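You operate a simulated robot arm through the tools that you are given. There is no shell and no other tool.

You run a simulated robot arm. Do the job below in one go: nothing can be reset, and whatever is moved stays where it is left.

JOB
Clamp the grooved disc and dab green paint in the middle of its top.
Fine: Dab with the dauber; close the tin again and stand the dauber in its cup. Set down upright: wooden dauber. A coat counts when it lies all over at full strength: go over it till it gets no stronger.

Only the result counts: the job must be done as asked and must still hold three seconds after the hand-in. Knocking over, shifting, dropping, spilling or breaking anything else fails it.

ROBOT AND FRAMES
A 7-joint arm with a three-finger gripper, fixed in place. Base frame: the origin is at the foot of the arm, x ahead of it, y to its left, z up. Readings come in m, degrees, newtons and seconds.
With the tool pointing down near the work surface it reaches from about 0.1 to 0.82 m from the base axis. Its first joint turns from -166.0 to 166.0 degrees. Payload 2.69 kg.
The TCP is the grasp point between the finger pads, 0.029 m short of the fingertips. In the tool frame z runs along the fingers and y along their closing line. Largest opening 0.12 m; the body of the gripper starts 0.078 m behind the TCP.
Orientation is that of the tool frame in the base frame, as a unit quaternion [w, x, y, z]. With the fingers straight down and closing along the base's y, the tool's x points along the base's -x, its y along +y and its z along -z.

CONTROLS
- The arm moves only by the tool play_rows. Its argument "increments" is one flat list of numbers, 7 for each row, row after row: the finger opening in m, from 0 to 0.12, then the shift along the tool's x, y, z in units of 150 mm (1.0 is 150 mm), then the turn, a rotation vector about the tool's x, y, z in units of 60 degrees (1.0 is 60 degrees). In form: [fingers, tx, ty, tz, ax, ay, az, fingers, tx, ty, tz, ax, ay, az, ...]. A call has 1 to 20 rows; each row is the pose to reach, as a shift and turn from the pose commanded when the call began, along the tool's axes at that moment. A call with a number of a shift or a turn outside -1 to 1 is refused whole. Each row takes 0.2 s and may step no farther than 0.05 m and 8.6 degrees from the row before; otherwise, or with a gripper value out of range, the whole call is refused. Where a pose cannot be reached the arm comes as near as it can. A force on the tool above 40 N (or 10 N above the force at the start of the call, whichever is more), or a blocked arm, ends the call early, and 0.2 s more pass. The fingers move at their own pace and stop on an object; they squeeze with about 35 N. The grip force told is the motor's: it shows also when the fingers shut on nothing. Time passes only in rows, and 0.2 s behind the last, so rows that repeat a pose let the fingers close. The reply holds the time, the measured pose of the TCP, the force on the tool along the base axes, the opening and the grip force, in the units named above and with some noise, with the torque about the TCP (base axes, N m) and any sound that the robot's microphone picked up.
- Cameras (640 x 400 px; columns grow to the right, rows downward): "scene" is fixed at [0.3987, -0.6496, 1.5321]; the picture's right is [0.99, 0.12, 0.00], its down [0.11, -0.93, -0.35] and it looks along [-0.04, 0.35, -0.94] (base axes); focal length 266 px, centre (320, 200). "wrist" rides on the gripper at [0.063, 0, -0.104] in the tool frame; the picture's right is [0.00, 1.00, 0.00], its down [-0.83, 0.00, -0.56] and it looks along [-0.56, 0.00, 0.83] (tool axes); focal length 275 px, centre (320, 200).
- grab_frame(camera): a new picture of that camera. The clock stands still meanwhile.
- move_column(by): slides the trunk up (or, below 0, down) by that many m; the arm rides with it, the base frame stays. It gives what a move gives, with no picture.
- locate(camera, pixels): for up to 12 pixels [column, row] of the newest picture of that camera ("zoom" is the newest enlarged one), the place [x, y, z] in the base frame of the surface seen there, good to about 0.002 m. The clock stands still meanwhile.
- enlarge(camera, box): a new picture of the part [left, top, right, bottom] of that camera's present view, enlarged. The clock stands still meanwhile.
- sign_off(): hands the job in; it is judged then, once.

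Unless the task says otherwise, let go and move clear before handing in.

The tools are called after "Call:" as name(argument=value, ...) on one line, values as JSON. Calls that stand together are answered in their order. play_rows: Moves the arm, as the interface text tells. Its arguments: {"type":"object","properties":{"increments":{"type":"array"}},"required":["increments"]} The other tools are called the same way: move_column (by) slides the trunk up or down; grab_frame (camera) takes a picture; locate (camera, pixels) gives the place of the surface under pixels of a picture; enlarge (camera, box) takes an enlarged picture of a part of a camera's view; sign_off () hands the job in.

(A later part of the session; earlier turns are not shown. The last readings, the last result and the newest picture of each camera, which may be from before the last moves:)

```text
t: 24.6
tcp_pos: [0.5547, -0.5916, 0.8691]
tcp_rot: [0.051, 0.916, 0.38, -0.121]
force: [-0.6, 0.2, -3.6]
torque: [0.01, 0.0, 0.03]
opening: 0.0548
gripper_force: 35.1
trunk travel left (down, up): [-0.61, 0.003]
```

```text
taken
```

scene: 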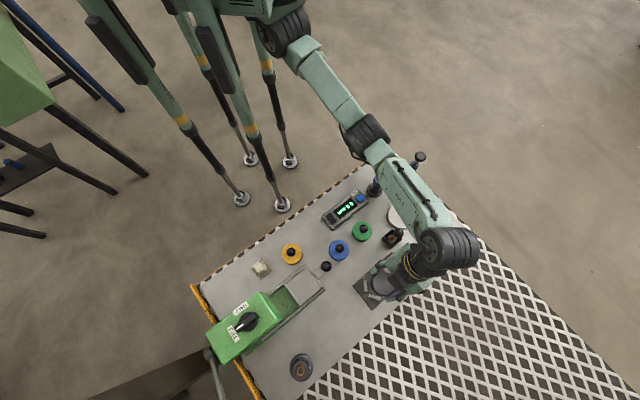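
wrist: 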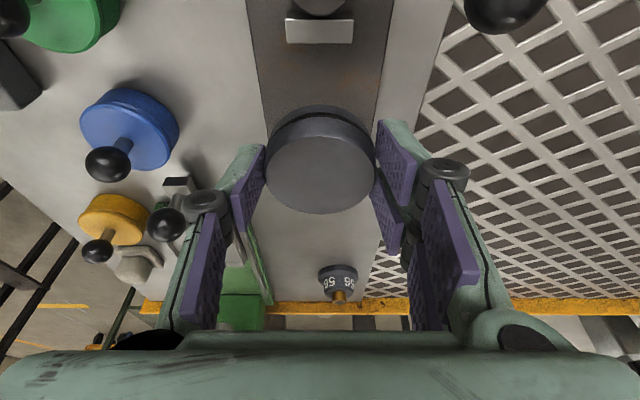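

I can see the jaw (px [285–354, 20–43]) and the disc above the plate. I'll locate these together to align the disc on the jaw's centreline.

Call:
enlarge(camera="wrist", box=[230, 0, 410, 140])

Call:
locate(camera="wrist", pixels=[[287, 25], [352, 25], [320, 30], [257, 70], [384, 70], [262, 110], [380, 100], [270, 160], [372, 160], [320, 118], [320, 208], [320, 160]])

Call:
enlarge(camera="scene", box=[345, 250, 435, 310])

```text
2.86 times, centred on (320, 70) of wrist
```

zoom: 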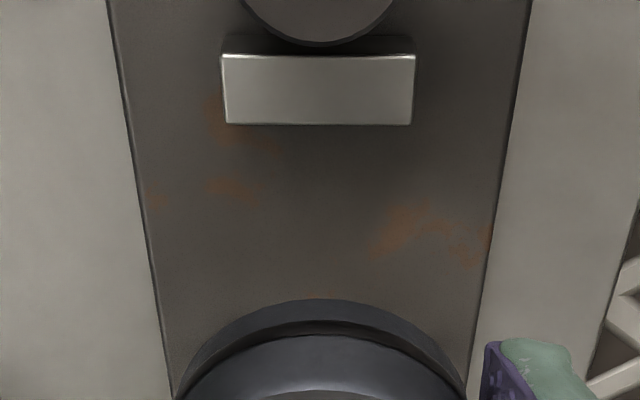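

```text
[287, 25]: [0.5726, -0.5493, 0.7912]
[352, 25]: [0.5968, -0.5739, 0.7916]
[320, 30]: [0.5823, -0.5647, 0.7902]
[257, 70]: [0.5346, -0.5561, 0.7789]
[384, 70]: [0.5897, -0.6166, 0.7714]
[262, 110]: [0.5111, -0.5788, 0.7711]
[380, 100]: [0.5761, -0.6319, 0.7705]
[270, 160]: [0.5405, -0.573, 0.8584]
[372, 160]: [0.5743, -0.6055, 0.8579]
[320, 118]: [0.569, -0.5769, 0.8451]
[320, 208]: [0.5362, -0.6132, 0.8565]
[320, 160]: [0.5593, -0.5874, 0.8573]
```

```text
6.67 times, centred on (390, 280) of scene
```

zoom: 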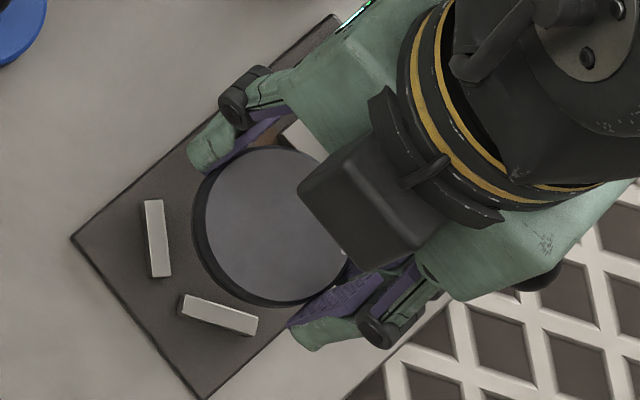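

The scene zoom shows the disc hovering beside the V stops. I'll measure its centre from this view too.

Call:
locate(camera="zoom", pixels=[[210, 215], [275, 150], [240, 160], [225, 270], [282, 300], [330, 280], [275, 227], [165, 230], [190, 318], [245, 330]])

```text
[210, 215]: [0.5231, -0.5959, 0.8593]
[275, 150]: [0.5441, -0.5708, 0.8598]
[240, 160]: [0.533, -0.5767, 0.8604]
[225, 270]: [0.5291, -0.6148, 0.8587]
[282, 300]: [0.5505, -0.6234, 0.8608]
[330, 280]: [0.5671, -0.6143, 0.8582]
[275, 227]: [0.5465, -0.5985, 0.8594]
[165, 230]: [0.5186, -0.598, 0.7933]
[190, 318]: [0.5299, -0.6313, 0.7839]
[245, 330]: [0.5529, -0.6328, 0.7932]
```

The disc's centre is at about [0.549,-0.597] — on the jaw's centreline, ~3 mm shy of the stops. I'll descend 50 mm, leaving ~5 mm.

Call:
play_rows(increments=[0.03, 0.0216, 0, 0.0805, 0, 0, 0, 0.03, 0.0432, 0, 0.161, 0, 0, 0, 0.03, 0.0647, 0, 0.2415, 0, 0, 0, 0.03, 0.0863, 0, 0.322, 0, 0, 0, 0.03, 0.0863, 0, 0.322, 0, 0, 0])

Call:
enlarge(camera="scene", box=[345, 250, 435, 310])

Call:
grab_frame(camera="wrist")

```text
t: 25.9
tcp_pos: [0.557, -0.5909, 0.8189]
tcp_rot: [0.05, 0.916, 0.379, -0.121]
force: [0.7, 0.1, -4.7]
torque: [0.01, 0.01, 0.02]
opening: 0.0547
gripper_force: 34.9
trunk travel left (down, up): [-0.61, 0.003]
```

```text
6.67 times, centred on (390, 280) of scene
```

zoom: 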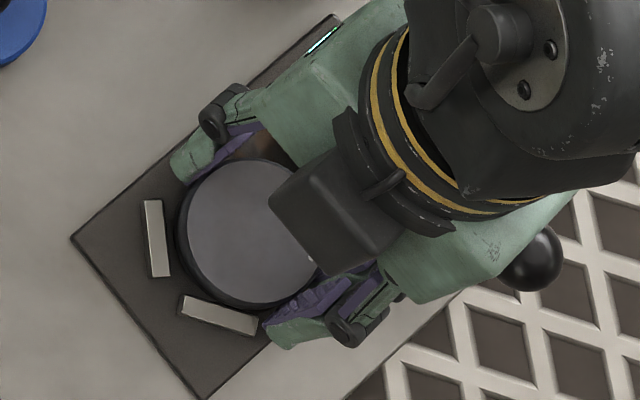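

```text
taken
```

wrist: 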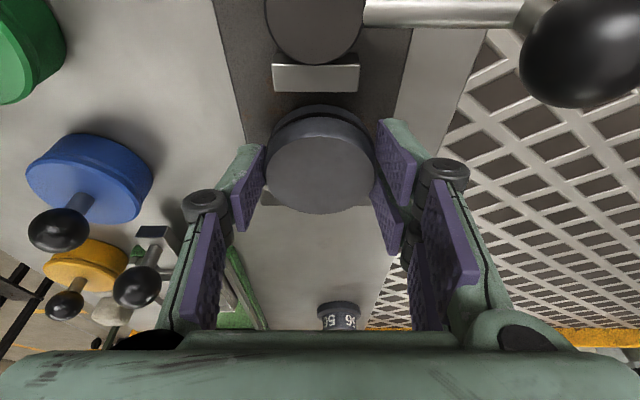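

The disc hovers ~5 mm above the plate inside the stops. I'll lower it in small steps watching the force.

Call:
play_rows(increments=[0.03, 0.0035, 0, 0.0129, 0, 0, 0, 0.03, 0.0069, 0, 0.0258, 0, 0, 0])

Call:
play_rows(increments=[0.03, 0.0017, 0, 0.0064, 0, 0, 0, 0.03, 0.0017, 0, 0.0064, 0, 0, 0])

```text
t: 26.4
tcp_pos: [0.5553, -0.5907, 0.8146]
tcp_rot: [0.05, 0.916, 0.379, -0.121]
force: [-0.4, -0.2, -4.1]
torque: [0.01, -0.03, 0.0]
opening: 0.0546
gripper_force: 35.5
trunk travel left (down, up): [-0.61, 0.003]
```

```text
t: 27.1
tcp_pos: [0.5531, -0.591, 0.813]
tcp_rot: [0.05, 0.916, 0.379, -0.121]
force: [0.8, 0.2, -2.8]
torque: [0.06, 0.03, -0.04]
opening: 0.0552
gripper_force: 35.4
trunk travel left (down, up): [-0.61, 0.003]
```

Load drops slightly to −2.8 N, possibly first contact. One more millimetre in half steps.

Call:
play_rows(increments=[0.03, 0.0009, 0, 0.0032, 0, 0, 0, 0.03, 0.0017, 0, 0.0064, 0, 0, 0, 0.03, 0.0017, 0, 0.0064, 0, 0, 0])

```text
t: 27.9
tcp_pos: [0.5548, -0.5926, 0.8143]
tcp_rot: [0.05, 0.916, 0.379, -0.12]
force: [-2.0, 1.5, 1.6]
torque: [0.14, 0.17, 0.02]
opening: 0.0552
gripper_force: 35.0
trunk travel left (down, up): [-0.61, 0.003]
```

Force turned to +1.6 N: the disc stands on the plate. I'll open to 0.07 gently and look.

Call:
play_rows(increments=[0.056, 0, 0, 0, 0, 0, 0, 0.06, 0, 0, 0, 0, 0, 0, 0.065, 0, 0, 0, 0, 0, 0, 0.07, 0, 0, 0, 0, 0, 0])

Call:
grab_frame(camera="wrist")

Call:
enlarge(camera="scene", box=[345, 250, 435, 310])

```text
t: 28.9
tcp_pos: [0.5542, -0.5924, 0.8137]
tcp_rot: [0.049, 0.916, 0.379, -0.122]
force: [0.0, -0.5, 0.0]
torque: [0.02, 0.02, 0.0]
opening: 0.0698
gripper_force: 0.0
trunk travel left (down, up): [-0.61, 0.003]
```

```text
taken
```

wrist: 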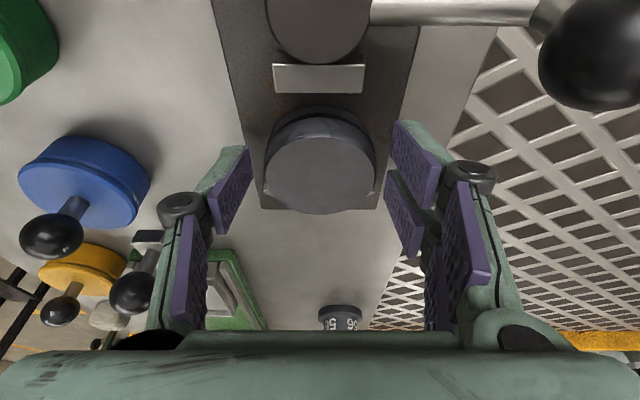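

```text
6.67 times, centred on (390, 280) of scene
```

zoom: 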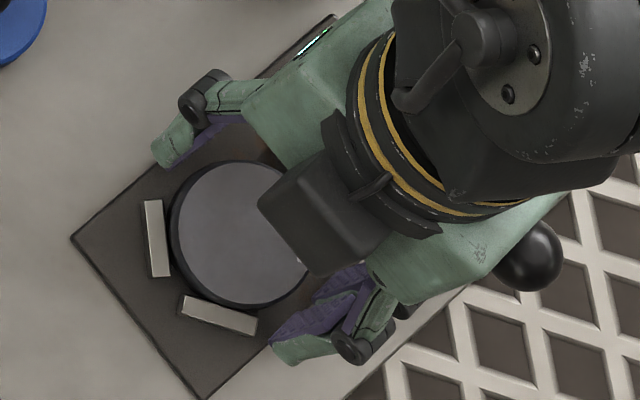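

The disc rests flat between the stops and the fingers are clear of it. I'll rise 50 mm straight up, then further up and inward.

Call:
play_rows(increments=[0.07, -0.0216, 0, -0.0805, 0, 0, 0, 0.07, -0.0432, 0, -0.161, 0, 0, 0, 0.07, -0.0647, 0, -0.2415, 0, 0, 0, 0.07, -0.0863, 0, -0.322, 0, 0, 0])

Call:
play_rows(increments=[0.07, -0.05, -0.2, -0.16, 0, 0, 0, 0.07, -0.09, -0.4, -0.32, 0, 0, 0, 0.07, -0.12, -0.6, -0.45, 0, 0, 0])

Call:
grab_frame(camera="wrist")

Call:
enlarge(camera="scene", box=[345, 250, 435, 310])

```text
t: 29.9
tcp_pos: [0.5539, -0.5918, 0.8632]
tcp_rot: [0.051, 0.916, 0.38, -0.121]
force: [-0.6, -0.1, -0.7]
torque: [0.04, -0.02, 0.0]
opening: 0.0697
gripper_force: 0.1
trunk travel left (down, up): [-0.61, 0.003]
```

```text
t: 30.6
tcp_pos: [0.4907, -0.5291, 0.9337]
tcp_rot: [0.05, 0.916, 0.38, -0.12]
force: [-0.1, 0.9, -0.2]
torque: [0.02, 0.01, -0.01]
opening: 0.0702
gripper_force: 0.1
trunk travel left (down, up): [-0.61, 0.003]
```

```text
taken
```

wrist: 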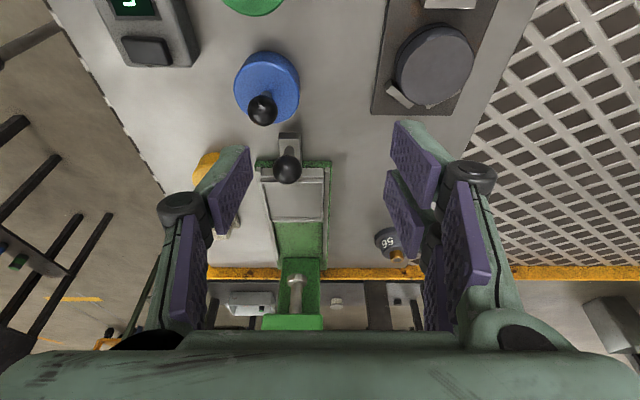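

```text
6.67 times, centred on (390, 280) of scene
```

zoom: 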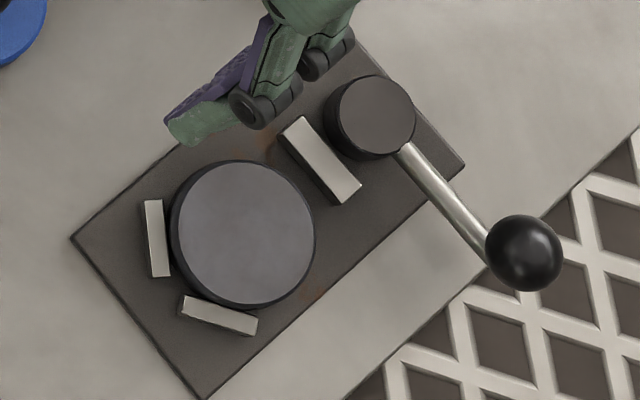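

The disc sits neatly against the V with the jaw still ~15 mm off. Next is the lever: I'll turn the tool back +90° about the vertical so it faces radially outward for reaching the lever ball.

Call:
play_rows(increments=[0.07, 0, 0, 0, -0.0324, 0, -0.1207, 0.07, 0, 0, 0, -0.0647, 0, -0.2415, 0.07, 0, 0, 0, -0.0971, 0, -0.3622, 0.07, 0, 0, 0, -0.1294, 0, -0.483, 0.07, 0, 0, 0, -0.1618, 0, -0.6037, 0.07, 0, 0, 0, -0.1941, 0, -0.7244])

Call:
play_rows(increments=[0.07, 0, 0, 0, -0.0324, 0, -0.1207, 0.07, 0, 0, 0, -0.0647, 0, -0.2415, 0.07, 0, 0, 0, -0.0971, 0, -0.3622, 0.07, 0, 0, 0, -0.1294, 0, -0.483, 0.07, 0, 0, 0, -0.1618, 0, -0.6037, 0.07, 0, 0, 0, -0.1941, 0, -0.7244])

Call:
play_rows(increments=[0.07, 0, 0, 0, 0, -0.0833, 0, 0.07, 0, 0, 0, 0, -0.0833, 0])

Call:
grab_frame(camera="wrist")

```text
t: 32.0
tcp_pos: [0.491, -0.528, 0.9329]
tcp_rot: [0.093, 0.699, 0.703, -0.092]
force: [-0.3, -0.4, 0.5]
torque: [0.0, -0.03, -0.01]
opening: 0.0698
gripper_force: 0.1
trunk travel left (down, up): [-0.61, 0.003]
```

```text
t: 33.5
tcp_pos: [0.49, -0.5286, 0.9324]
tcp_rot: [0.121, 0.377, 0.917, -0.05]
force: [-0.1, -1.5, 0.5]
torque: [0.0, 0.01, -0.01]
opening: 0.0701
gripper_force: 0.1
trunk travel left (down, up): [-0.61, 0.003]
```

```text
t: 34.0
tcp_pos: [0.4903, -0.5263, 0.9326]
tcp_rot: [0.162, 0.377, 0.91, -0.067]
force: [-0.5, -0.3, 0.3]
torque: [0.0, -0.02, 0.02]
opening: 0.0703
gripper_force: 0.0
trunk travel left (down, up): [-0.61, 0.003]
```

```text
taken
```

wrist: 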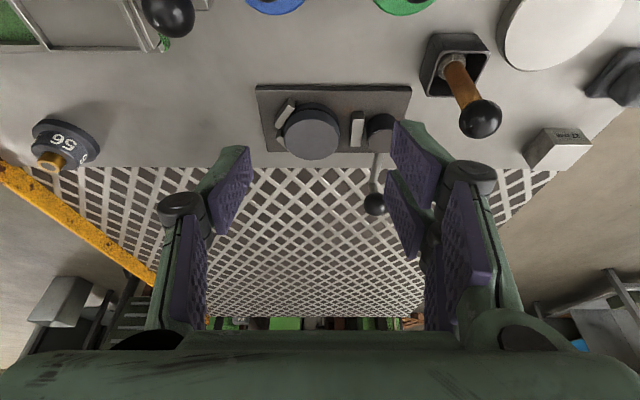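

The clamp is now seen edge-on with the lever ball at [375,203]. I'll zoom in on the clamp mechanism and locate the ball.

Call:
enlarge(camera="wrist", box=[250, 70, 430, 220])

Call:
locate(camera="wrist", pixels=[[375, 200], [368, 203], [382, 207], [375, 165], [374, 180], [381, 130], [357, 128], [311, 133]])

```text
2.67 times, centred on (340, 145) of wrist
```

zoom: 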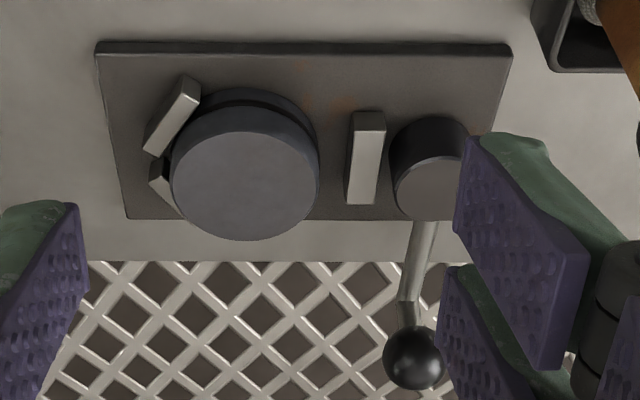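

```text
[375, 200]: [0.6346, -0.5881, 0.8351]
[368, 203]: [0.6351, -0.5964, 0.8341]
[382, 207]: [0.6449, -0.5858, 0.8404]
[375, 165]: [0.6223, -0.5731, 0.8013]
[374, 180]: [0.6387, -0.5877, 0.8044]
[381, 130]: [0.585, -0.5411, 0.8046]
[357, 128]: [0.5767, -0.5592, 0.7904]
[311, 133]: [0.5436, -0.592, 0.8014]
```

The rod is horizontal at z≈0.803 with the ball on a short post (ball top 0.846, centre ≈[0.641,-0.594,0.83]). I'll move above the ball with fingers straddling it along u.

Call:
play_rows(increments=[0.07, -0.173, 0.078, 0.109, 0, 0, 0, 0.07, -0.346, 0.156, 0.218, 0, 0, 0, 0.07, -0.518, 0.235, 0.328, 0, 0, 0, 0.07, -0.691, 0.313, 0.437, 0, 0, 0, 0.07, -0.864, 0.391, 0.546, 0, 0, 0, 0.07, -0.864, 0.391, 0.546, 0, 0, 0])

Call:
grab_frame(camera="wrist")

Call:
enlarge(camera="scene", box=[345, 240, 465, 320])

```text
t: 35.5
tcp_pos: [0.6396, -0.5916, 0.8978]
tcp_rot: [0.16, 0.377, 0.91, -0.067]
force: [0.0, 0.6, 0.4]
torque: [-0.02, 0.01, -0.03]
opening: 0.0703
gripper_force: 0.0
trunk travel left (down, up): [-0.61, 0.003]
```

```text
taken
```

wrist: 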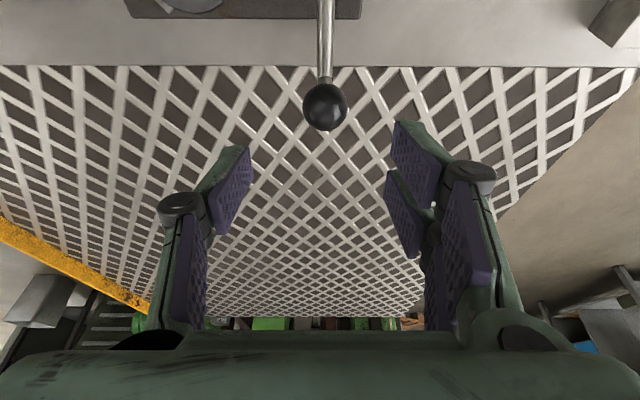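

```text
5.00 times, centred on (405, 280) of scene
```

zoom: 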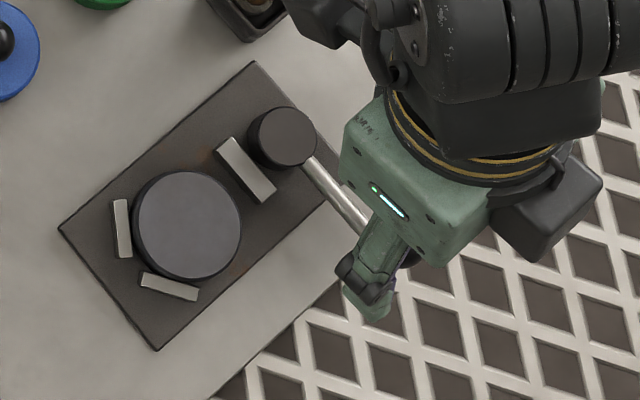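

The ball ([325,106]) is centred between the fingers. I'll lower 55 mm around it and narrow to 0.045.

Call:
play_rows(increments=[0.07, 0.0314, 0.004, 0.0862, 0, 0, 0, 0.07, 0.0627, 0.008, 0.1723, 0, 0, 0, 0.07, 0.0941, 0.013, 0.2585, 0, 0, 0, 0.06, 0.1254, 0.013, 0.3446, 0, 0, 0, 0.045, 0.1254, 0.013, 0.3446, 0, 0, 0, 0.042, 0.1254, 0.013, 0.3446, 0, 0, 0])

Call:
grab_frame(camera="wrist")

```text
t: 36.9
tcp_pos: [0.6388, -0.5902, 0.8461]
tcp_rot: [0.161, 0.377, 0.91, -0.066]
force: [0.3, 0.7, 1.2]
torque: [-0.02, 0.01, 0.01]
opening: 0.0421
gripper_force: 0.0
trunk travel left (down, up): [-0.61, 0.003]
```

```text
taken
```

wrist: 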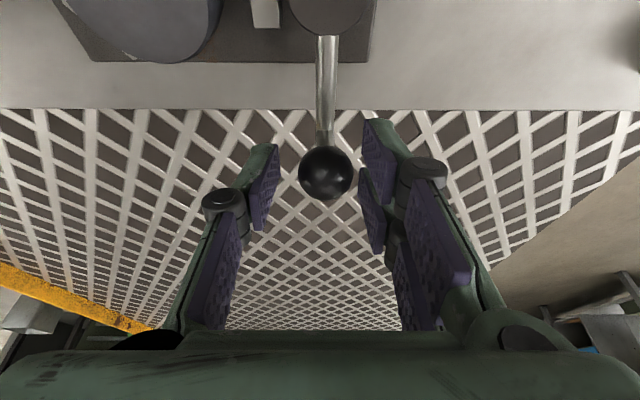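

The ball sits between the pads at [326,172]. I'll first try the counter-clockwise swing: push toward +u by 20 mm in small steps and watch the force.

Call:
play_rows(increments=[0.042, 0, 0.033, 0, 0, 0, 0, 0.042, 0, 0.067, 0, 0, 0, 0, 0.042, 0, 0.1, 0, 0, 0, 0, 0.042, 0.005, 0.133, 0, 0, 0, 0])

Call:
grab_frame(camera="wrist")

Call:
enlarge(camera="scene", box=[345, 240, 465, 320])

```text
t: 37.9
tcp_pos: [0.6522, -0.5768, 0.8461]
tcp_rot: [0.16, 0.377, 0.91, -0.066]
force: [-0.3, -0.4, 0.7]
torque: [-0.03, 0.0, -0.04]
opening: 0.0425
gripper_force: 0.3
trunk travel left (down, up): [-0.61, 0.003]
```

```text
taken
```

wrist: 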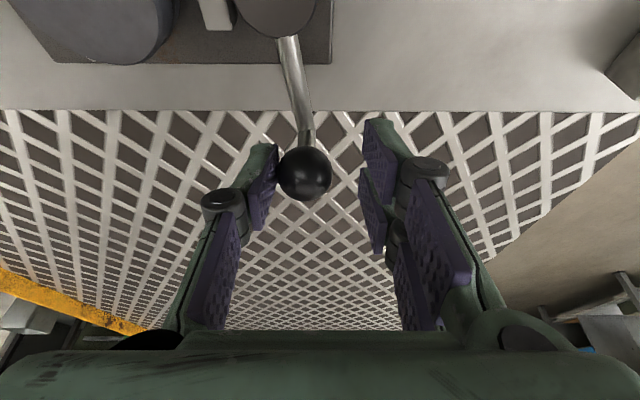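

```text
5.00 times, centred on (405, 280) of scene
```

zoom: 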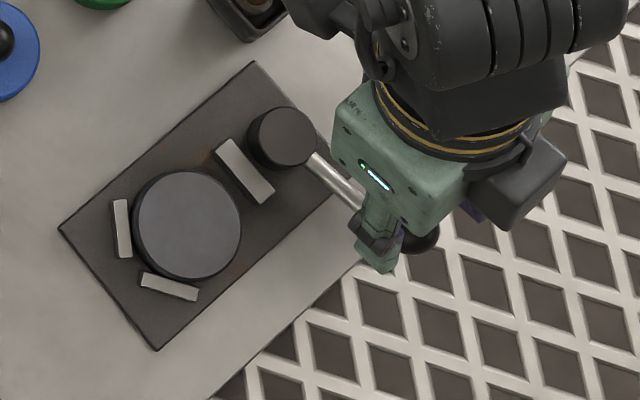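

The lever followed freely (ball now at [305,173], ≈7° turned) and no resistance shows. I'll continue counter-clockwise by rotating the whole tool rigidly about the cam's pivot by 15°.

Call:
play_rows(increments=[0.042, 0.0117, 0.0354, -0.0043, -0.0288, 0, -0.0782, 0.042, 0.0261, 0.0697, -0.0095, -0.0575, 0, -0.1564, 0.042, 0.0435, 0.1024, -0.0158, -0.0863, 0, -0.2346])

Call:
grab_frame(camera="wrist")

Call:
enlarge(camera="scene", box=[345, 240, 465, 320])

```text
t: 38.6
tcp_pos: [0.6586, -0.5617, 0.8462]
tcp_rot: [0.168, 0.255, 0.951, -0.044]
force: [-0.1, 0.0, -0.3]
torque: [0.02, 0.01, 0.01]
opening: 0.0422
gripper_force: 0.2
trunk travel left (down, up): [-0.61, 0.003]
```

```text
taken
```

wrist: 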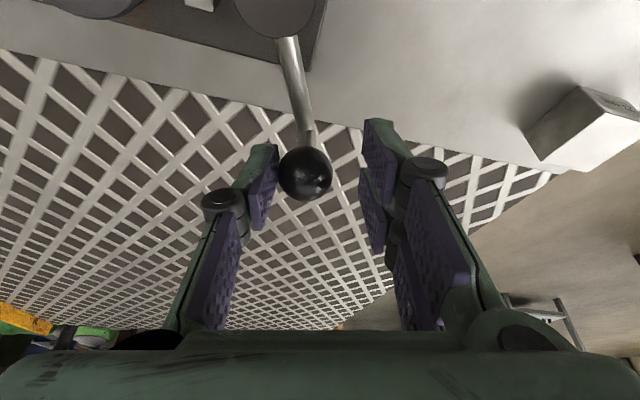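

```text
5.00 times, centred on (405, 280) of scene
```

zoom: 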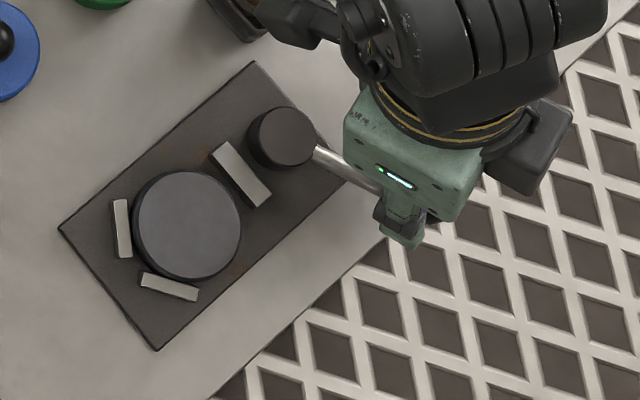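

The jaw is creeping toward the disc (corner from [215,150] to [210,153] in the zoom), so counter-clockwise closes it. I'll continue another 30° the same way.

Call:
play_rows(increments=[0.042, 0.0117, 0.0354, -0.0043, -0.0288, 0, -0.0782, 0.042, 0.0261, 0.0697, -0.0095, -0.0575, 0, -0.1564, 0.042, 0.0435, 0.1024, -0.0158, -0.0863, 0, -0.2346, 0.042, 0.0633, 0.1334, -0.0233, -0.115, 0, -0.3128, 0.042, 0.0856, 0.1625, -0.0315, -0.1438, 0, -0.391, 0.042, 0.1102, 0.1893, -0.0405, -0.1725, 0, -0.4693])

Call:
grab_frame(camera="wrist")

Call:
enlarge(camera="scene", box=[345, 240, 465, 320])

```text
t: 40.0
tcp_pos: [0.6564, -0.5266, 0.844]
tcp_rot: [0.174, 0.0, 0.985, 0.002]
force: [0.3, -0.2, -0.4]
torque: [0.0, -0.01, -0.01]
opening: 0.0423
gripper_force: 0.1
trunk travel left (down, up): [-0.61, 0.003]
```

```text
taken
```

wrist: 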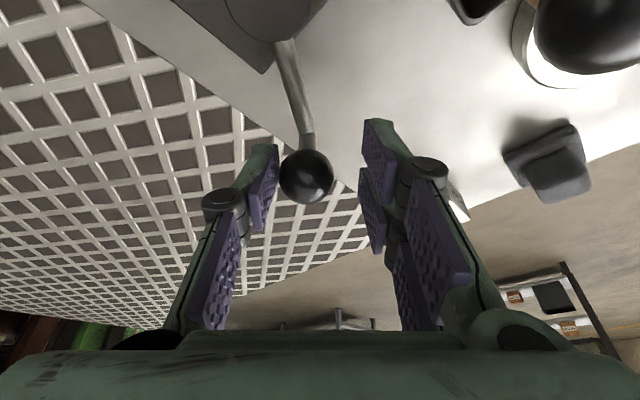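

```text
5.00 times, centred on (405, 280) of scene
```

zoom: 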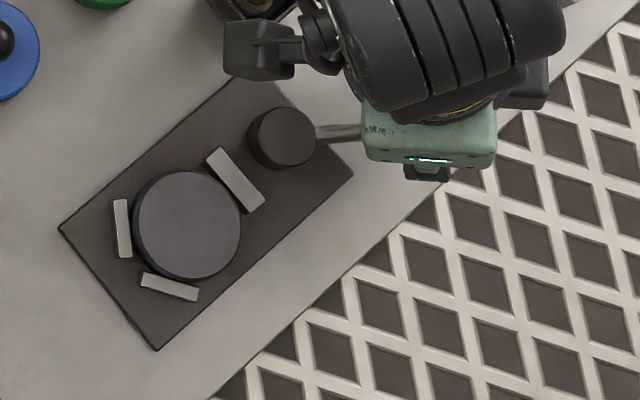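

The jaw is nearly on the disc now (zoom gap near [243,200]) and the lever is at about 9°. The dauber's ball is close to the gripper's right side, so from here I'll keep the tool's heading fixed and just follow the ball's arc, to 25°.

Call:
play_rows(increments=[0.042, 0.0094, 0.0483, -0.0035, 0, 0, 0, 0.042, 0.021, 0.0873, -0.0077, 0, 0, 0, 0.042, 0.0357, 0.1253, -0.0131, 0, 0, 0, 0.042, 0.0357, 0.1253, -0.0131, 0, 0, 0])

Call:
grab_frame(camera="wrist")

Call:
enlarge(camera="scene", box=[345, 220, 465, 300])

```text
t: 41.0
tcp_pos: [0.6515, -0.509, 0.8461]
tcp_rot: [0.175, 0.001, 0.985, 0.002]
force: [-0.3, 0.5, 0.8]
torque: [0.01, -0.01, 0.0]
opening: 0.0421
gripper_force: 0.1
trunk travel left (down, up): [-0.61, 0.003]
```

```text
taken
```

wrist: 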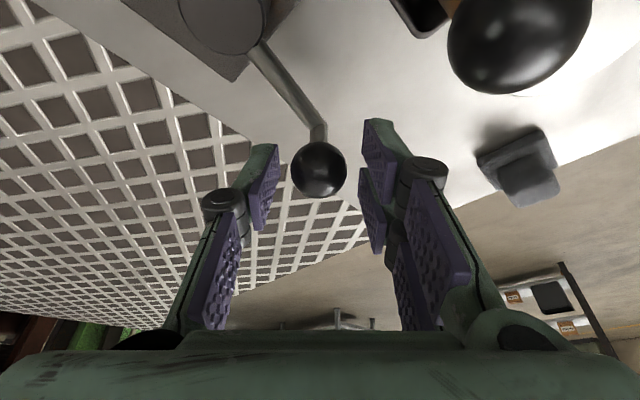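

```text
5.00 times, centred on (405, 260) of scene
```

zoom: 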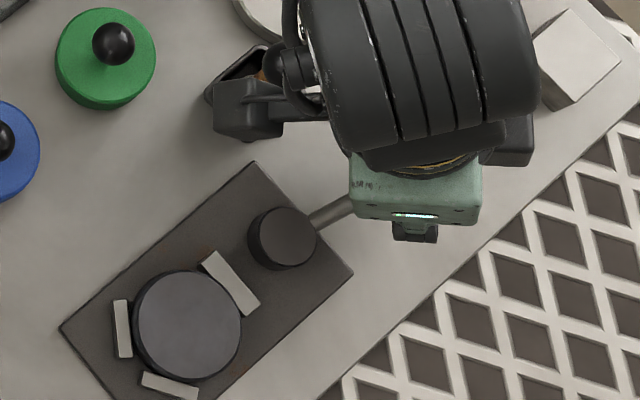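

The ball coasted to mid-gap ([320,170], lever ≈30°) and the jaw is at or near the disc. The dauber stays well clear below the camera. I'll push on to about 40°.

Call:
play_rows(increments=[0.042, 0.0178, 0.0363, -0.0066, 0, 0, 0, 0.042, 0.0385, 0.0709, -0.0141, 0, 0, 0, 0.042, 0.0619, 0.1033, -0.0228, 0, 0, 0])

Call:
grab_frame(camera="wrist")

Call:
enlarge(camera="scene", box=[345, 220, 465, 300])

```text
t: 41.9
tcp_pos: [0.643, -0.4959, 0.8441]
tcp_rot: [0.173, 0.001, 0.985, 0.0]
force: [5.5, -12.5, 0.0]
torque: [-0.2, -0.12, -0.01]
opening: 0.0498
gripper_force: 6.2
trunk travel left (down, up): [-0.61, 0.003]
```

```text
taken
```

wrist: 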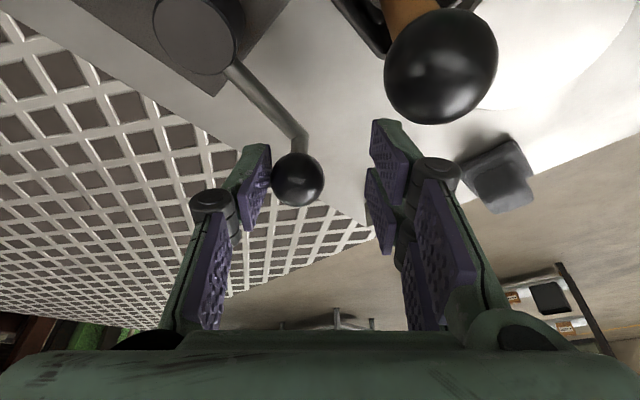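

```text
5.00 times, centred on (405, 260) of scene
```

zoom: 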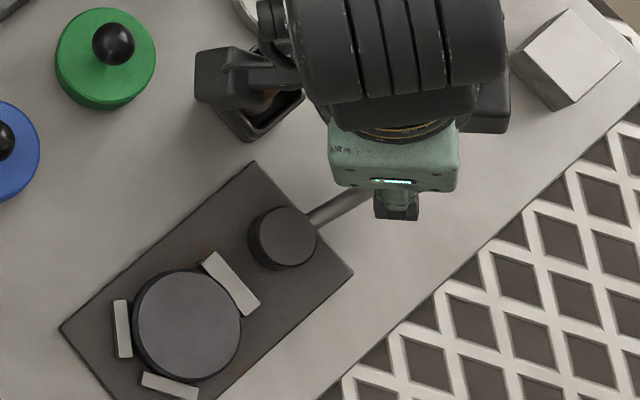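

Now there's real resistance (5.5, −12.5 N) and the finger gave way to 0.0498: the jaw is bearing on the disc. I'll look closely at disc, jaw and stops.

Call:
enlarge(camera="scene", box=[360, 262, 408, 300])

Call:
locate(camera="zoom", pixels=[[150, 250], [320, 180], [380, 330], [330, 150], [430, 280], [250, 150]])

```text
10.53 times, centred on (384, 281) of scene
```

zoom: 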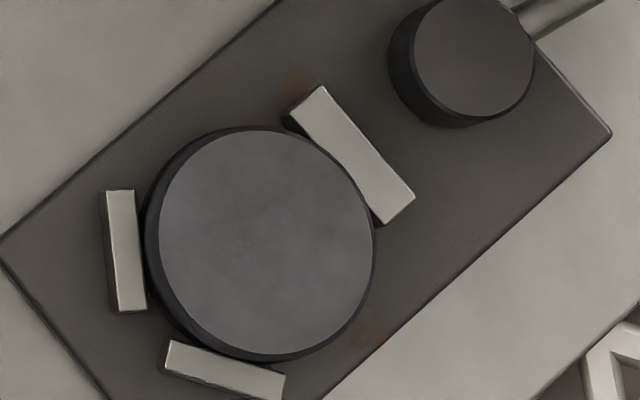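

```text
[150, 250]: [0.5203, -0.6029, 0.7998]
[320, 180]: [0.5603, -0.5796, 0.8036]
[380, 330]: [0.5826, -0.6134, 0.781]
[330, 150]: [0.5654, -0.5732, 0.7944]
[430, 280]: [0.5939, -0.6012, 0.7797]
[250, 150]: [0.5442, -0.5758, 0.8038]
```

The jaw is pressed on the disc and the disc is against the V stops. To tighten firmly I'll recentre on the ball and grip it, then push it further along its arc.

Call:
play_rows(increments=[0.05, -0.02, -0.033, 0.0072, 0, 0, 0, 0.05, -0.0394, -0.0667, 0.0145, 0, 0, 0, 0.05, -0.0394, -0.0667, 0.0145, 0, 0, 0])

Call:
grab_frame(camera="wrist")

```text
t: 42.6
tcp_pos: [0.6485, -0.5053, 0.8434]
tcp_rot: [0.173, 0.0, 0.985, 0.001]
force: [-1.3, 0.3, 0.1]
torque: [0.01, 0.0, 0.01]
opening: 0.0501
gripper_force: 0.0
trunk travel left (down, up): [-0.61, 0.003]
```

```text
taken
```

wrist: 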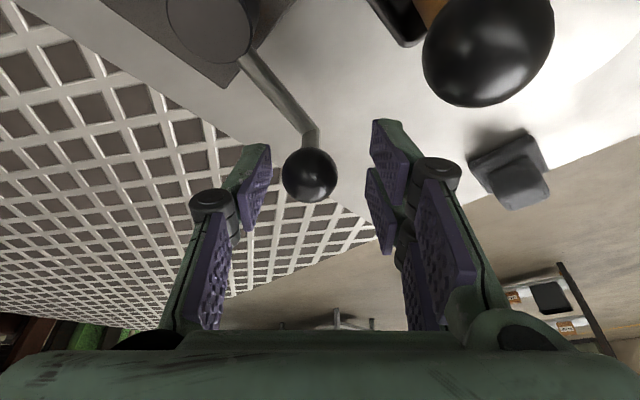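

The ball sits at [310,175], slightly left of mid-gap; closing will nudge it in the tightening direction anyway. I'll grip it.

Call:
play_rows(increments=[0.04, 0, -0.02, 0, 0, 0, 0, 0.03, 0, -0.02, 0, 0, 0, 0, 0.02, 0, -0.02, 0, 0, 0, 0, 0.02, 0, -0.02, 0, 0, 0, 0])

Call:
grab_frame(camera="wrist")

```text
t: 43.6
tcp_pos: [0.6471, -0.508, 0.8441]
tcp_rot: [0.174, 0.001, 0.985, 0.001]
force: [-0.2, -7.7, 0.5]
torque: [-0.24, -0.12, 0.14]
opening: 0.0264
gripper_force: 31.0
trunk travel left (down, up): [-0.61, 0.003]
```

```text
taken
```

wrist: 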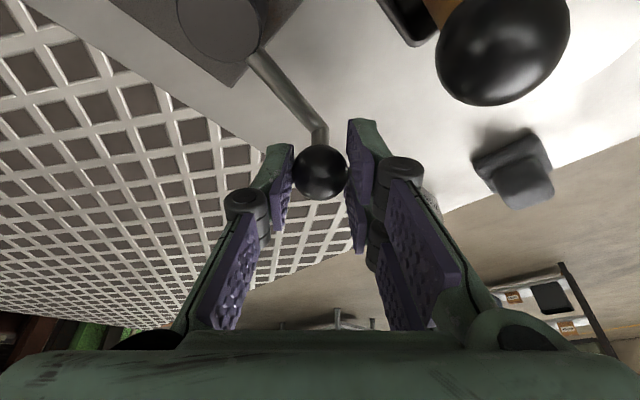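

The ball is gripped (0.0264 opening, 31 N). Now I'll push along the tangent in 3 mm steps, up to 9 mm, watching the force.

Call:
play_rows(increments=[0.02, 0.0099, 0.017, -0.0037, 0, 0, 0, 0.02, 0.0199, 0.0339, -0.0073, 0, 0, 0, 0.02, 0.0298, 0.0509, -0.011, 0, 0, 0, 0.02, 0.0298, 0.0509, -0.011, 0, 0, 0])

Call:
grab_frame(camera="wrist")

Call:
enlarge(camera="scene", box=[345, 220, 465, 300])

```text
t: 44.2
tcp_pos: [0.6475, -0.5074, 0.8436]
tcp_rot: [0.177, 0.001, 0.984, -0.006]
force: [10.0, -15.7, -8.3]
torque: [-0.54, -0.05, -0.15]
opening: 0.0261
gripper_force: 45.2
trunk travel left (down, up): [-0.61, 0.003]
stopped in row 2: the force on the tool passed its limit at 44 N (the readings are from after the stop); the commanded pose is now the measured one
```

```text
taken
```

wrist: 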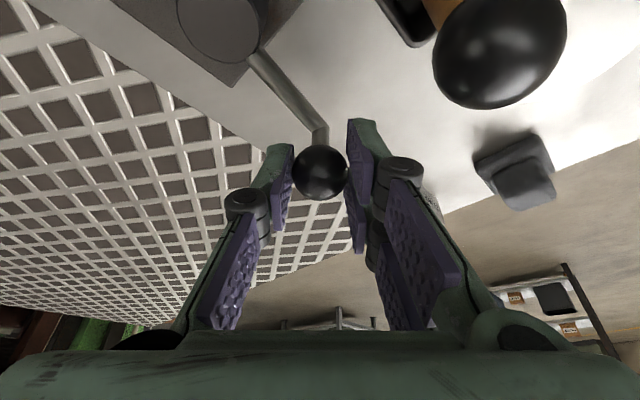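

```text
5.00 times, centred on (405, 260) of scene
```

zoom: 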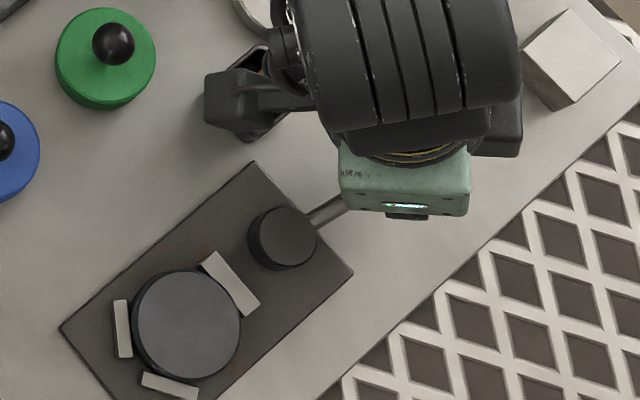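

The push hit 44 N with the lever no longer moving, so the disc is tightly clamped. I'll open the fingers and see whether the lever holds.

Call:
play_rows(increments=[0.03, 0, 0, 0, 0, 0, 0, 0.04, 0, 0, 0, 0, 0, 0, 0.05, 0, 0, 0, 0, 0, 0])

Call:
grab_frame(camera="wrist")

Call:
enlarge(camera="scene", box=[360, 262, 408, 300])

```text
t: 45.0
tcp_pos: [0.6471, -0.5057, 0.8464]
tcp_rot: [0.178, 0.0, 0.984, -0.003]
force: [0.8, -0.2, 0.1]
torque: [-0.01, -0.01, 0.02]
opening: 0.0501
gripper_force: 0.1
trunk travel left (down, up): [-0.61, 0.003]
```

```text
taken
```

wrist: 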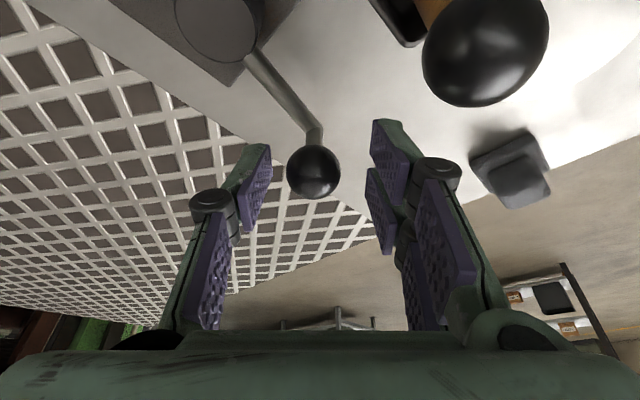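

```text
10.53 times, centred on (384, 281) of scene
```

zoom: 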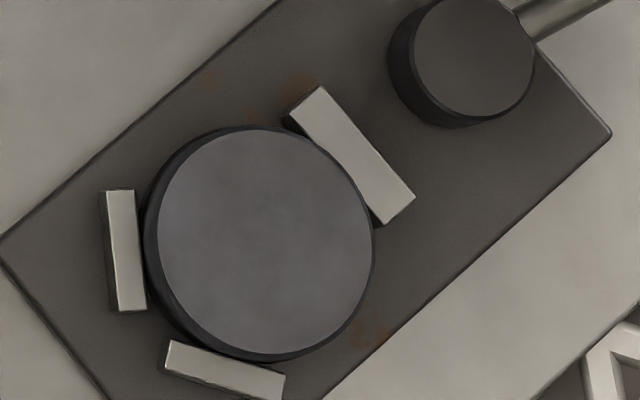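

The lever ball stays at [314,172] with the fingers off it and the jaw still bears on the disc: clamped. I'll rise clear of the lever.

Call:
play_rows(increments=[0.05, -0.046, 0, -0.125, 0, 0, 0, 0.05, -0.092, 0, -0.25, 0, 0, 0, 0.055, -0.138, 0, -0.375, 0, 0, 0, 0.06, -0.161, 0, -0.438, 0, 0, 0])

Call:
grab_frame(camera="wrist")

Call:
enlarge(camera="scene", box=[345, 220, 465, 300])

```text
t: 46.0
tcp_pos: [0.6444, -0.5053, 0.9162]
tcp_rot: [0.177, 0.0, 0.984, -0.004]
force: [0.9, -0.2, 0.3]
torque: [0.02, -0.03, -0.02]
opening: 0.0601
gripper_force: 0.0
trunk travel left (down, up): [-0.61, 0.003]
```

```text
taken
```

wrist: 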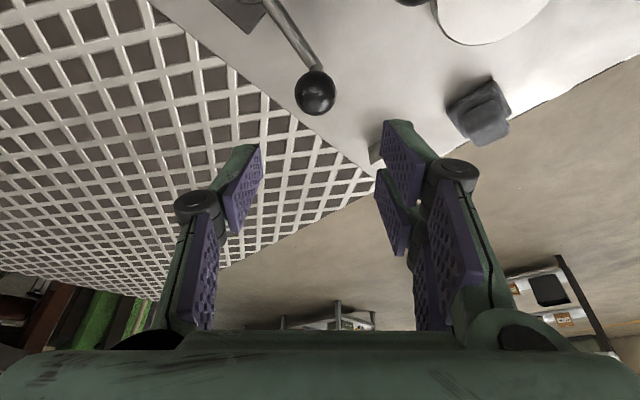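

```text
5.00 times, centred on (405, 260) of scene
```

zoom: 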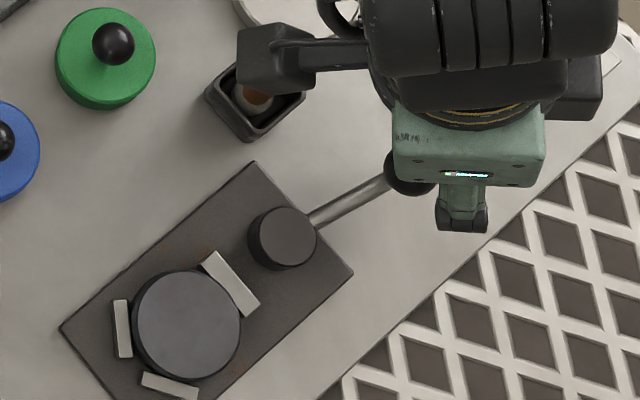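

The lever stands clear at its clamped angle. Now I'll lift and swing back over the tins, facing radially outward again.

Call:
play_rows(increments=[0.06, -0.069, 0, -0.188, 0, 0, 0, 0.06, 0.0587, 0.005, -0.239, 0.037, 0, 0.1006, 0.06, 0.1864, 0.01, -0.29, 0.0739, 0, 0.2011, 0.06, 0.3142, 0.015, -0.341, 0.1109, 0, 0.3017, 0.06, 0.4418, 0.02, -0.392, 0.1479, 0, 0.4022, 0.06, 0.5696, 0.025, -0.443, 0.1849, 0, 0.5028, 0.06, 0.6972, 0.03, -0.494, 0.2218, 0, 0.6033, 0.06, 0.825, 0.035, -0.545, 0.2588, 0, 0.7039])

Call:
grab_frame(camera="wrist")

Call:
grab_frame(camera="scene")

```text
t: 47.8
tcp_pos: [0.5038, -0.4975, 0.9503]
tcp_rot: [0.166, 0.379, 0.908, -0.07]
force: [-0.3, 0.0, -0.2]
torque: [0.02, 0.05, 0.01]
opening: 0.0601
gripper_force: 0.1
trunk travel left (down, up): [-0.61, 0.003]
```

```text
taken
```

wrist: 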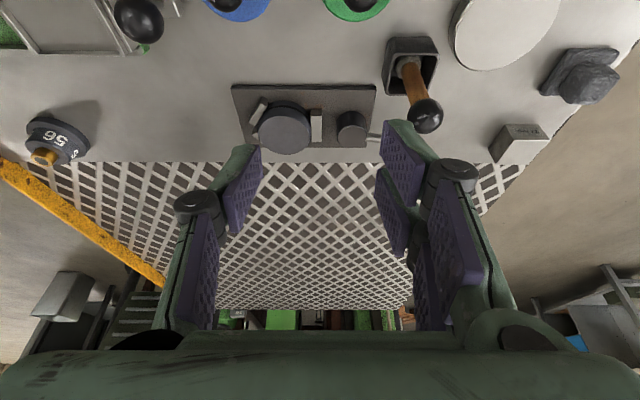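

```text
taken
```

scene: 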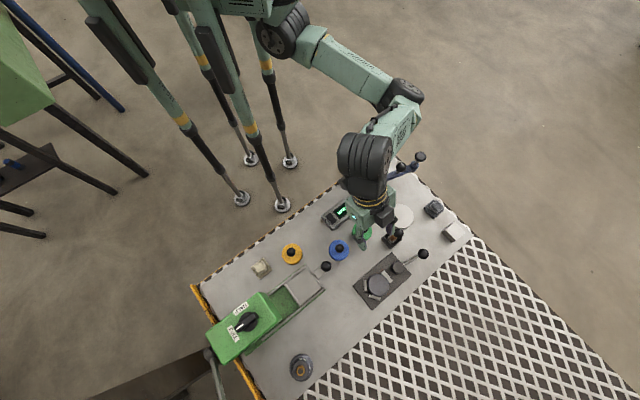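

The green tin is just out of the top edge of the wrist view ([355,5]). I'll move above its knob at z≈0.90 to see it.

Call:
play_rows(increments=[0.06, 0.116, 0.042, 0.075, 0, 0, 0, 0.06, 0.232, 0.084, 0.15, 0, 0, 0, 0.06, 0.348, 0.126, 0.225, 0, 0, 0, 0.06, 0.348, 0.126, 0.225, 0, 0, 0])

Call:
grab_frame(camera="wrist")

Call:
enlarge(camera="scene", box=[340, 210, 420, 260])

```text
t: 48.8
tcp_pos: [0.4886, -0.4572, 0.9023]
tcp_rot: [0.165, 0.377, 0.908, -0.07]
force: [-0.3, 0.2, 0.5]
torque: [0.01, -0.01, -0.02]
opening: 0.0599
gripper_force: 0.0
trunk travel left (down, up): [-0.61, 0.003]
```

```text
taken
```

wrist: 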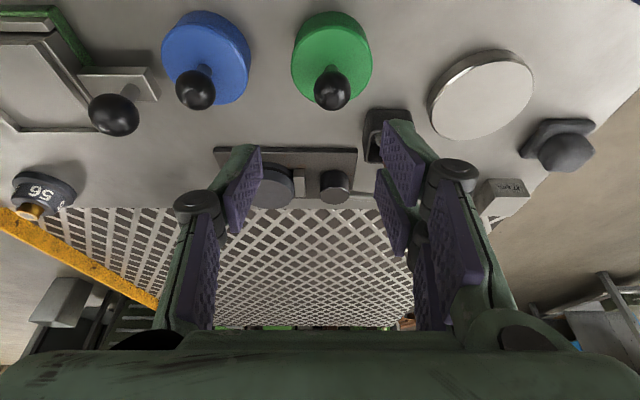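

```text
8.00 times, centred on (380, 235) of scene
```

zoom: 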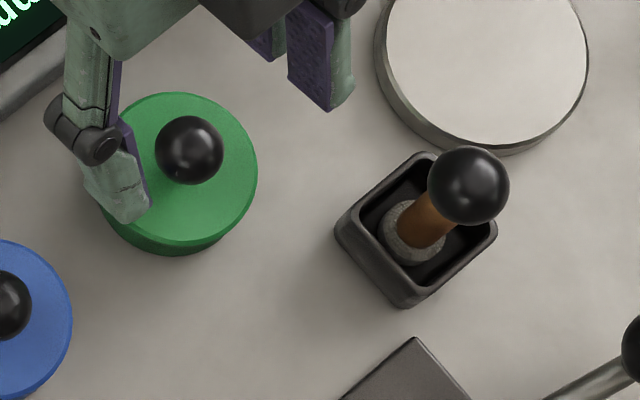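

The green lid with its ball knob is at [332,87] in the wrist view. I'll locate lid, knob, dauber and cup points.

Call:
locate(camera="wrist", pixels=[[332, 87], [332, 75], [318, 88], [346, 90], [332, 103], [332, 50], [297, 62], [368, 62], [332, 30], [330, 14], [385, 120]])

Call:
locate(camera="zoom", pixels=[[189, 150], [189, 122], [222, 150], [230, 215], [180, 230], [150, 160], [466, 185], [432, 190], [470, 150], [420, 245], [410, 295], [345, 225]])

```text
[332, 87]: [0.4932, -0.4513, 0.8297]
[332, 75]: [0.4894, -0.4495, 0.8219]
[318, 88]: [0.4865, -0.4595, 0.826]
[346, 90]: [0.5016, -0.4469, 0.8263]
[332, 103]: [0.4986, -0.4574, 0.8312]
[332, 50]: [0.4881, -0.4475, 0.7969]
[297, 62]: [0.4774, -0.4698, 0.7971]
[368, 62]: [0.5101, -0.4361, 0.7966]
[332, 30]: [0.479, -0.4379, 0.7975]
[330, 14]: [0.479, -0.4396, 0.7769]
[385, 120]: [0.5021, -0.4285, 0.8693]
```

```text
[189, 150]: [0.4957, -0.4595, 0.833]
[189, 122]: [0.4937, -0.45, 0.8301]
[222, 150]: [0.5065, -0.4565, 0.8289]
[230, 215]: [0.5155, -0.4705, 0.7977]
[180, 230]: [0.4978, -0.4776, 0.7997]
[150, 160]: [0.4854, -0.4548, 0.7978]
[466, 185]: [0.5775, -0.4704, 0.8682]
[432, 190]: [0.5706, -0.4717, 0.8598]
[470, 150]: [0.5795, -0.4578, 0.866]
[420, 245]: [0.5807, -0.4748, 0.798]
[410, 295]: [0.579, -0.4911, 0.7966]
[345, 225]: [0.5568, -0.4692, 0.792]
```

The knob centre is ≈[0.497,-0.455,0.8215] (R≈11 mm), lid top z≈0.7975. I'll lower the fingers around the knob, 3 rows down then a check.

Call:
play_rows(increments=[0.055, 0.0417, 0.0125, 0.104, 0, 0, 0, 0.05, 0.0833, 0.025, 0.208, 0, 0, 0, 0.045, 0.125, 0.0375, 0.3125, 0, 0, 0, 0.045, 0.1667, 0.05, 0.4167, 0, 0, 0, 0.045, 0.1667, 0.05, 0.4167, 0, 0, 0])

Call:
grab_frame(camera="wrist")

```text
t: 50.0
tcp_pos: [0.4944, -0.4518, 0.8337]
tcp_rot: [0.165, 0.377, 0.909, -0.07]
force: [-0.1, -0.4, 0.0]
torque: [0.0, 0.0, 0.02]
opening: 0.0452
gripper_force: 0.1
trunk travel left (down, up): [-0.61, 0.003]
```

```text
taken
```

wrist: 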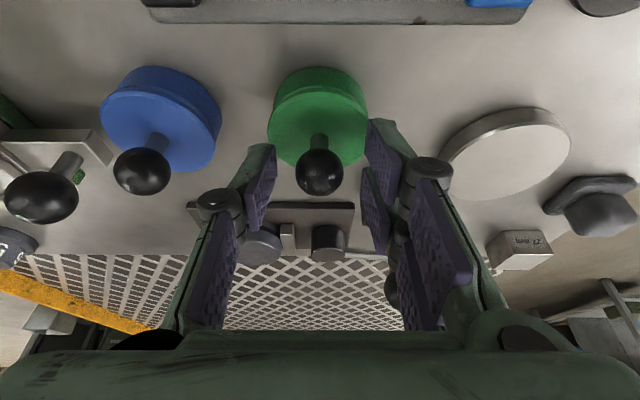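

The knob ([320,172]) is centred between the pads. Closing on it, then a small lift.

Call:
play_rows(increments=[0.03, 0, 0, 0, 0, 0, 0, 0.02, 0, 0, 0, 0, 0, 0, 0.01, 0, 0, 0, 0, 0, 0, 0.01, 0, 0, 0, 0, 0, 0, 0.01, 0, 0, 0, 0, 0, 0])

Call:
play_rows(increments=[0.01, -0.0118, 0, -0.0312, 0, 0, 0, 0.01, -0.0236, 0, -0.0624, 0, 0, 0, 0.01, -0.0353, 0, -0.0935, 0, 0, 0])

Call:
grab_frame(camera="wrist")

Call:
enlarge(camera="scene", box=[340, 210, 420, 260])

```text
t: 51.2
tcp_pos: [0.4934, -0.4518, 0.8327]
tcp_rot: [0.165, 0.379, 0.908, -0.071]
force: [-1.0, -0.1, 0.4]
torque: [0.0, 0.0, 0.01]
opening: 0.0213
gripper_force: 34.8
trunk travel left (down, up): [-0.61, 0.003]
heard: snap
```

```text
t: 52.0
tcp_pos: [0.4913, -0.4533, 0.8487]
tcp_rot: [0.165, 0.378, 0.908, -0.071]
force: [-0.2, -1.1, -0.6]
torque: [-0.02, 0.02, -0.02]
opening: 0.0209
gripper_force: 35.6
trunk travel left (down, up): [-0.61, 0.003]
```

```text
taken
```

wrist: 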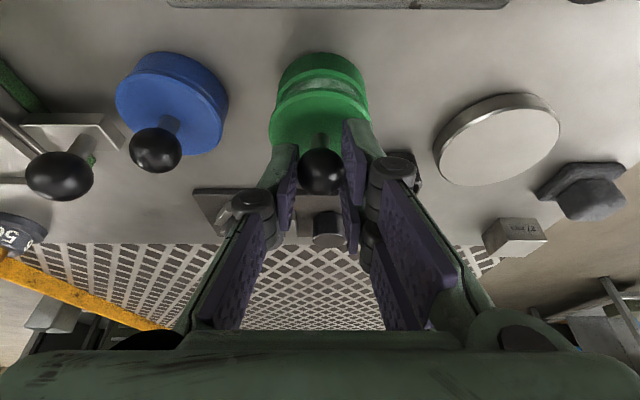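

```text
8.00 times, centred on (380, 235) of scene
```

zoom: 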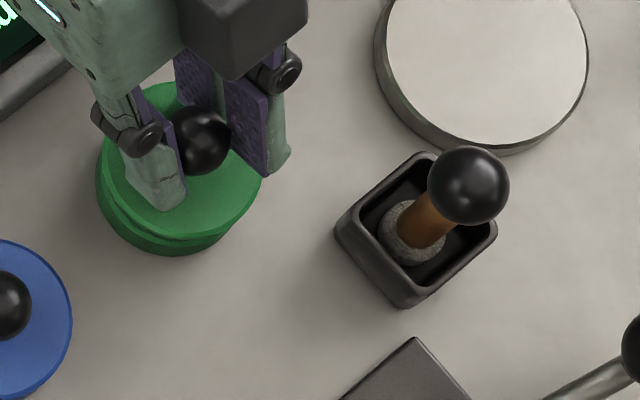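

The grip closed at 0.0213 (a snap was heard as the lid let go) and the lid has risen off the tin, tin body visible below at [320,90]. I'll lift it higher and inspect.

Call:
play_rows(increments=[0.01, -0.0393, 0, -0.104, 0, 0, 0, 0.01, -0.0786, 0, -0.208, 0, 0, 0, 0.01, -0.118, 0, -0.312, 0, 0, 0, 0.01, -0.1414, 0, -0.374, 0, 0, 0])

Call:
grab_frame(camera="wrist")

Call:
enlarge(camera="scene", box=[340, 210, 420, 260])

```text
t: 53.0
tcp_pos: [0.4932, -0.4526, 0.9087]
tcp_rot: [0.165, 0.378, 0.908, -0.07]
force: [-0.4, -0.8, -0.2]
torque: [-0.04, 0.03, -0.03]
opening: 0.021
gripper_force: 34.1
trunk travel left (down, up): [-0.61, 0.003]
```

```text
taken
```

wrist: 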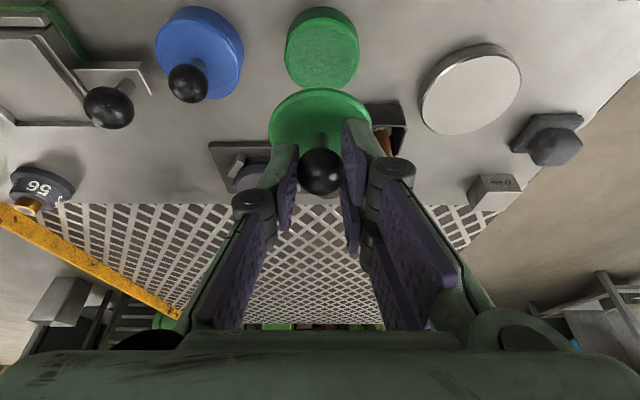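

```text
8.00 times, centred on (380, 235) of scene
```

zoom: 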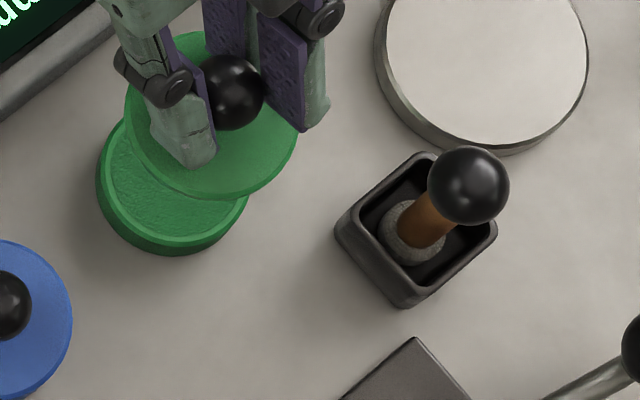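

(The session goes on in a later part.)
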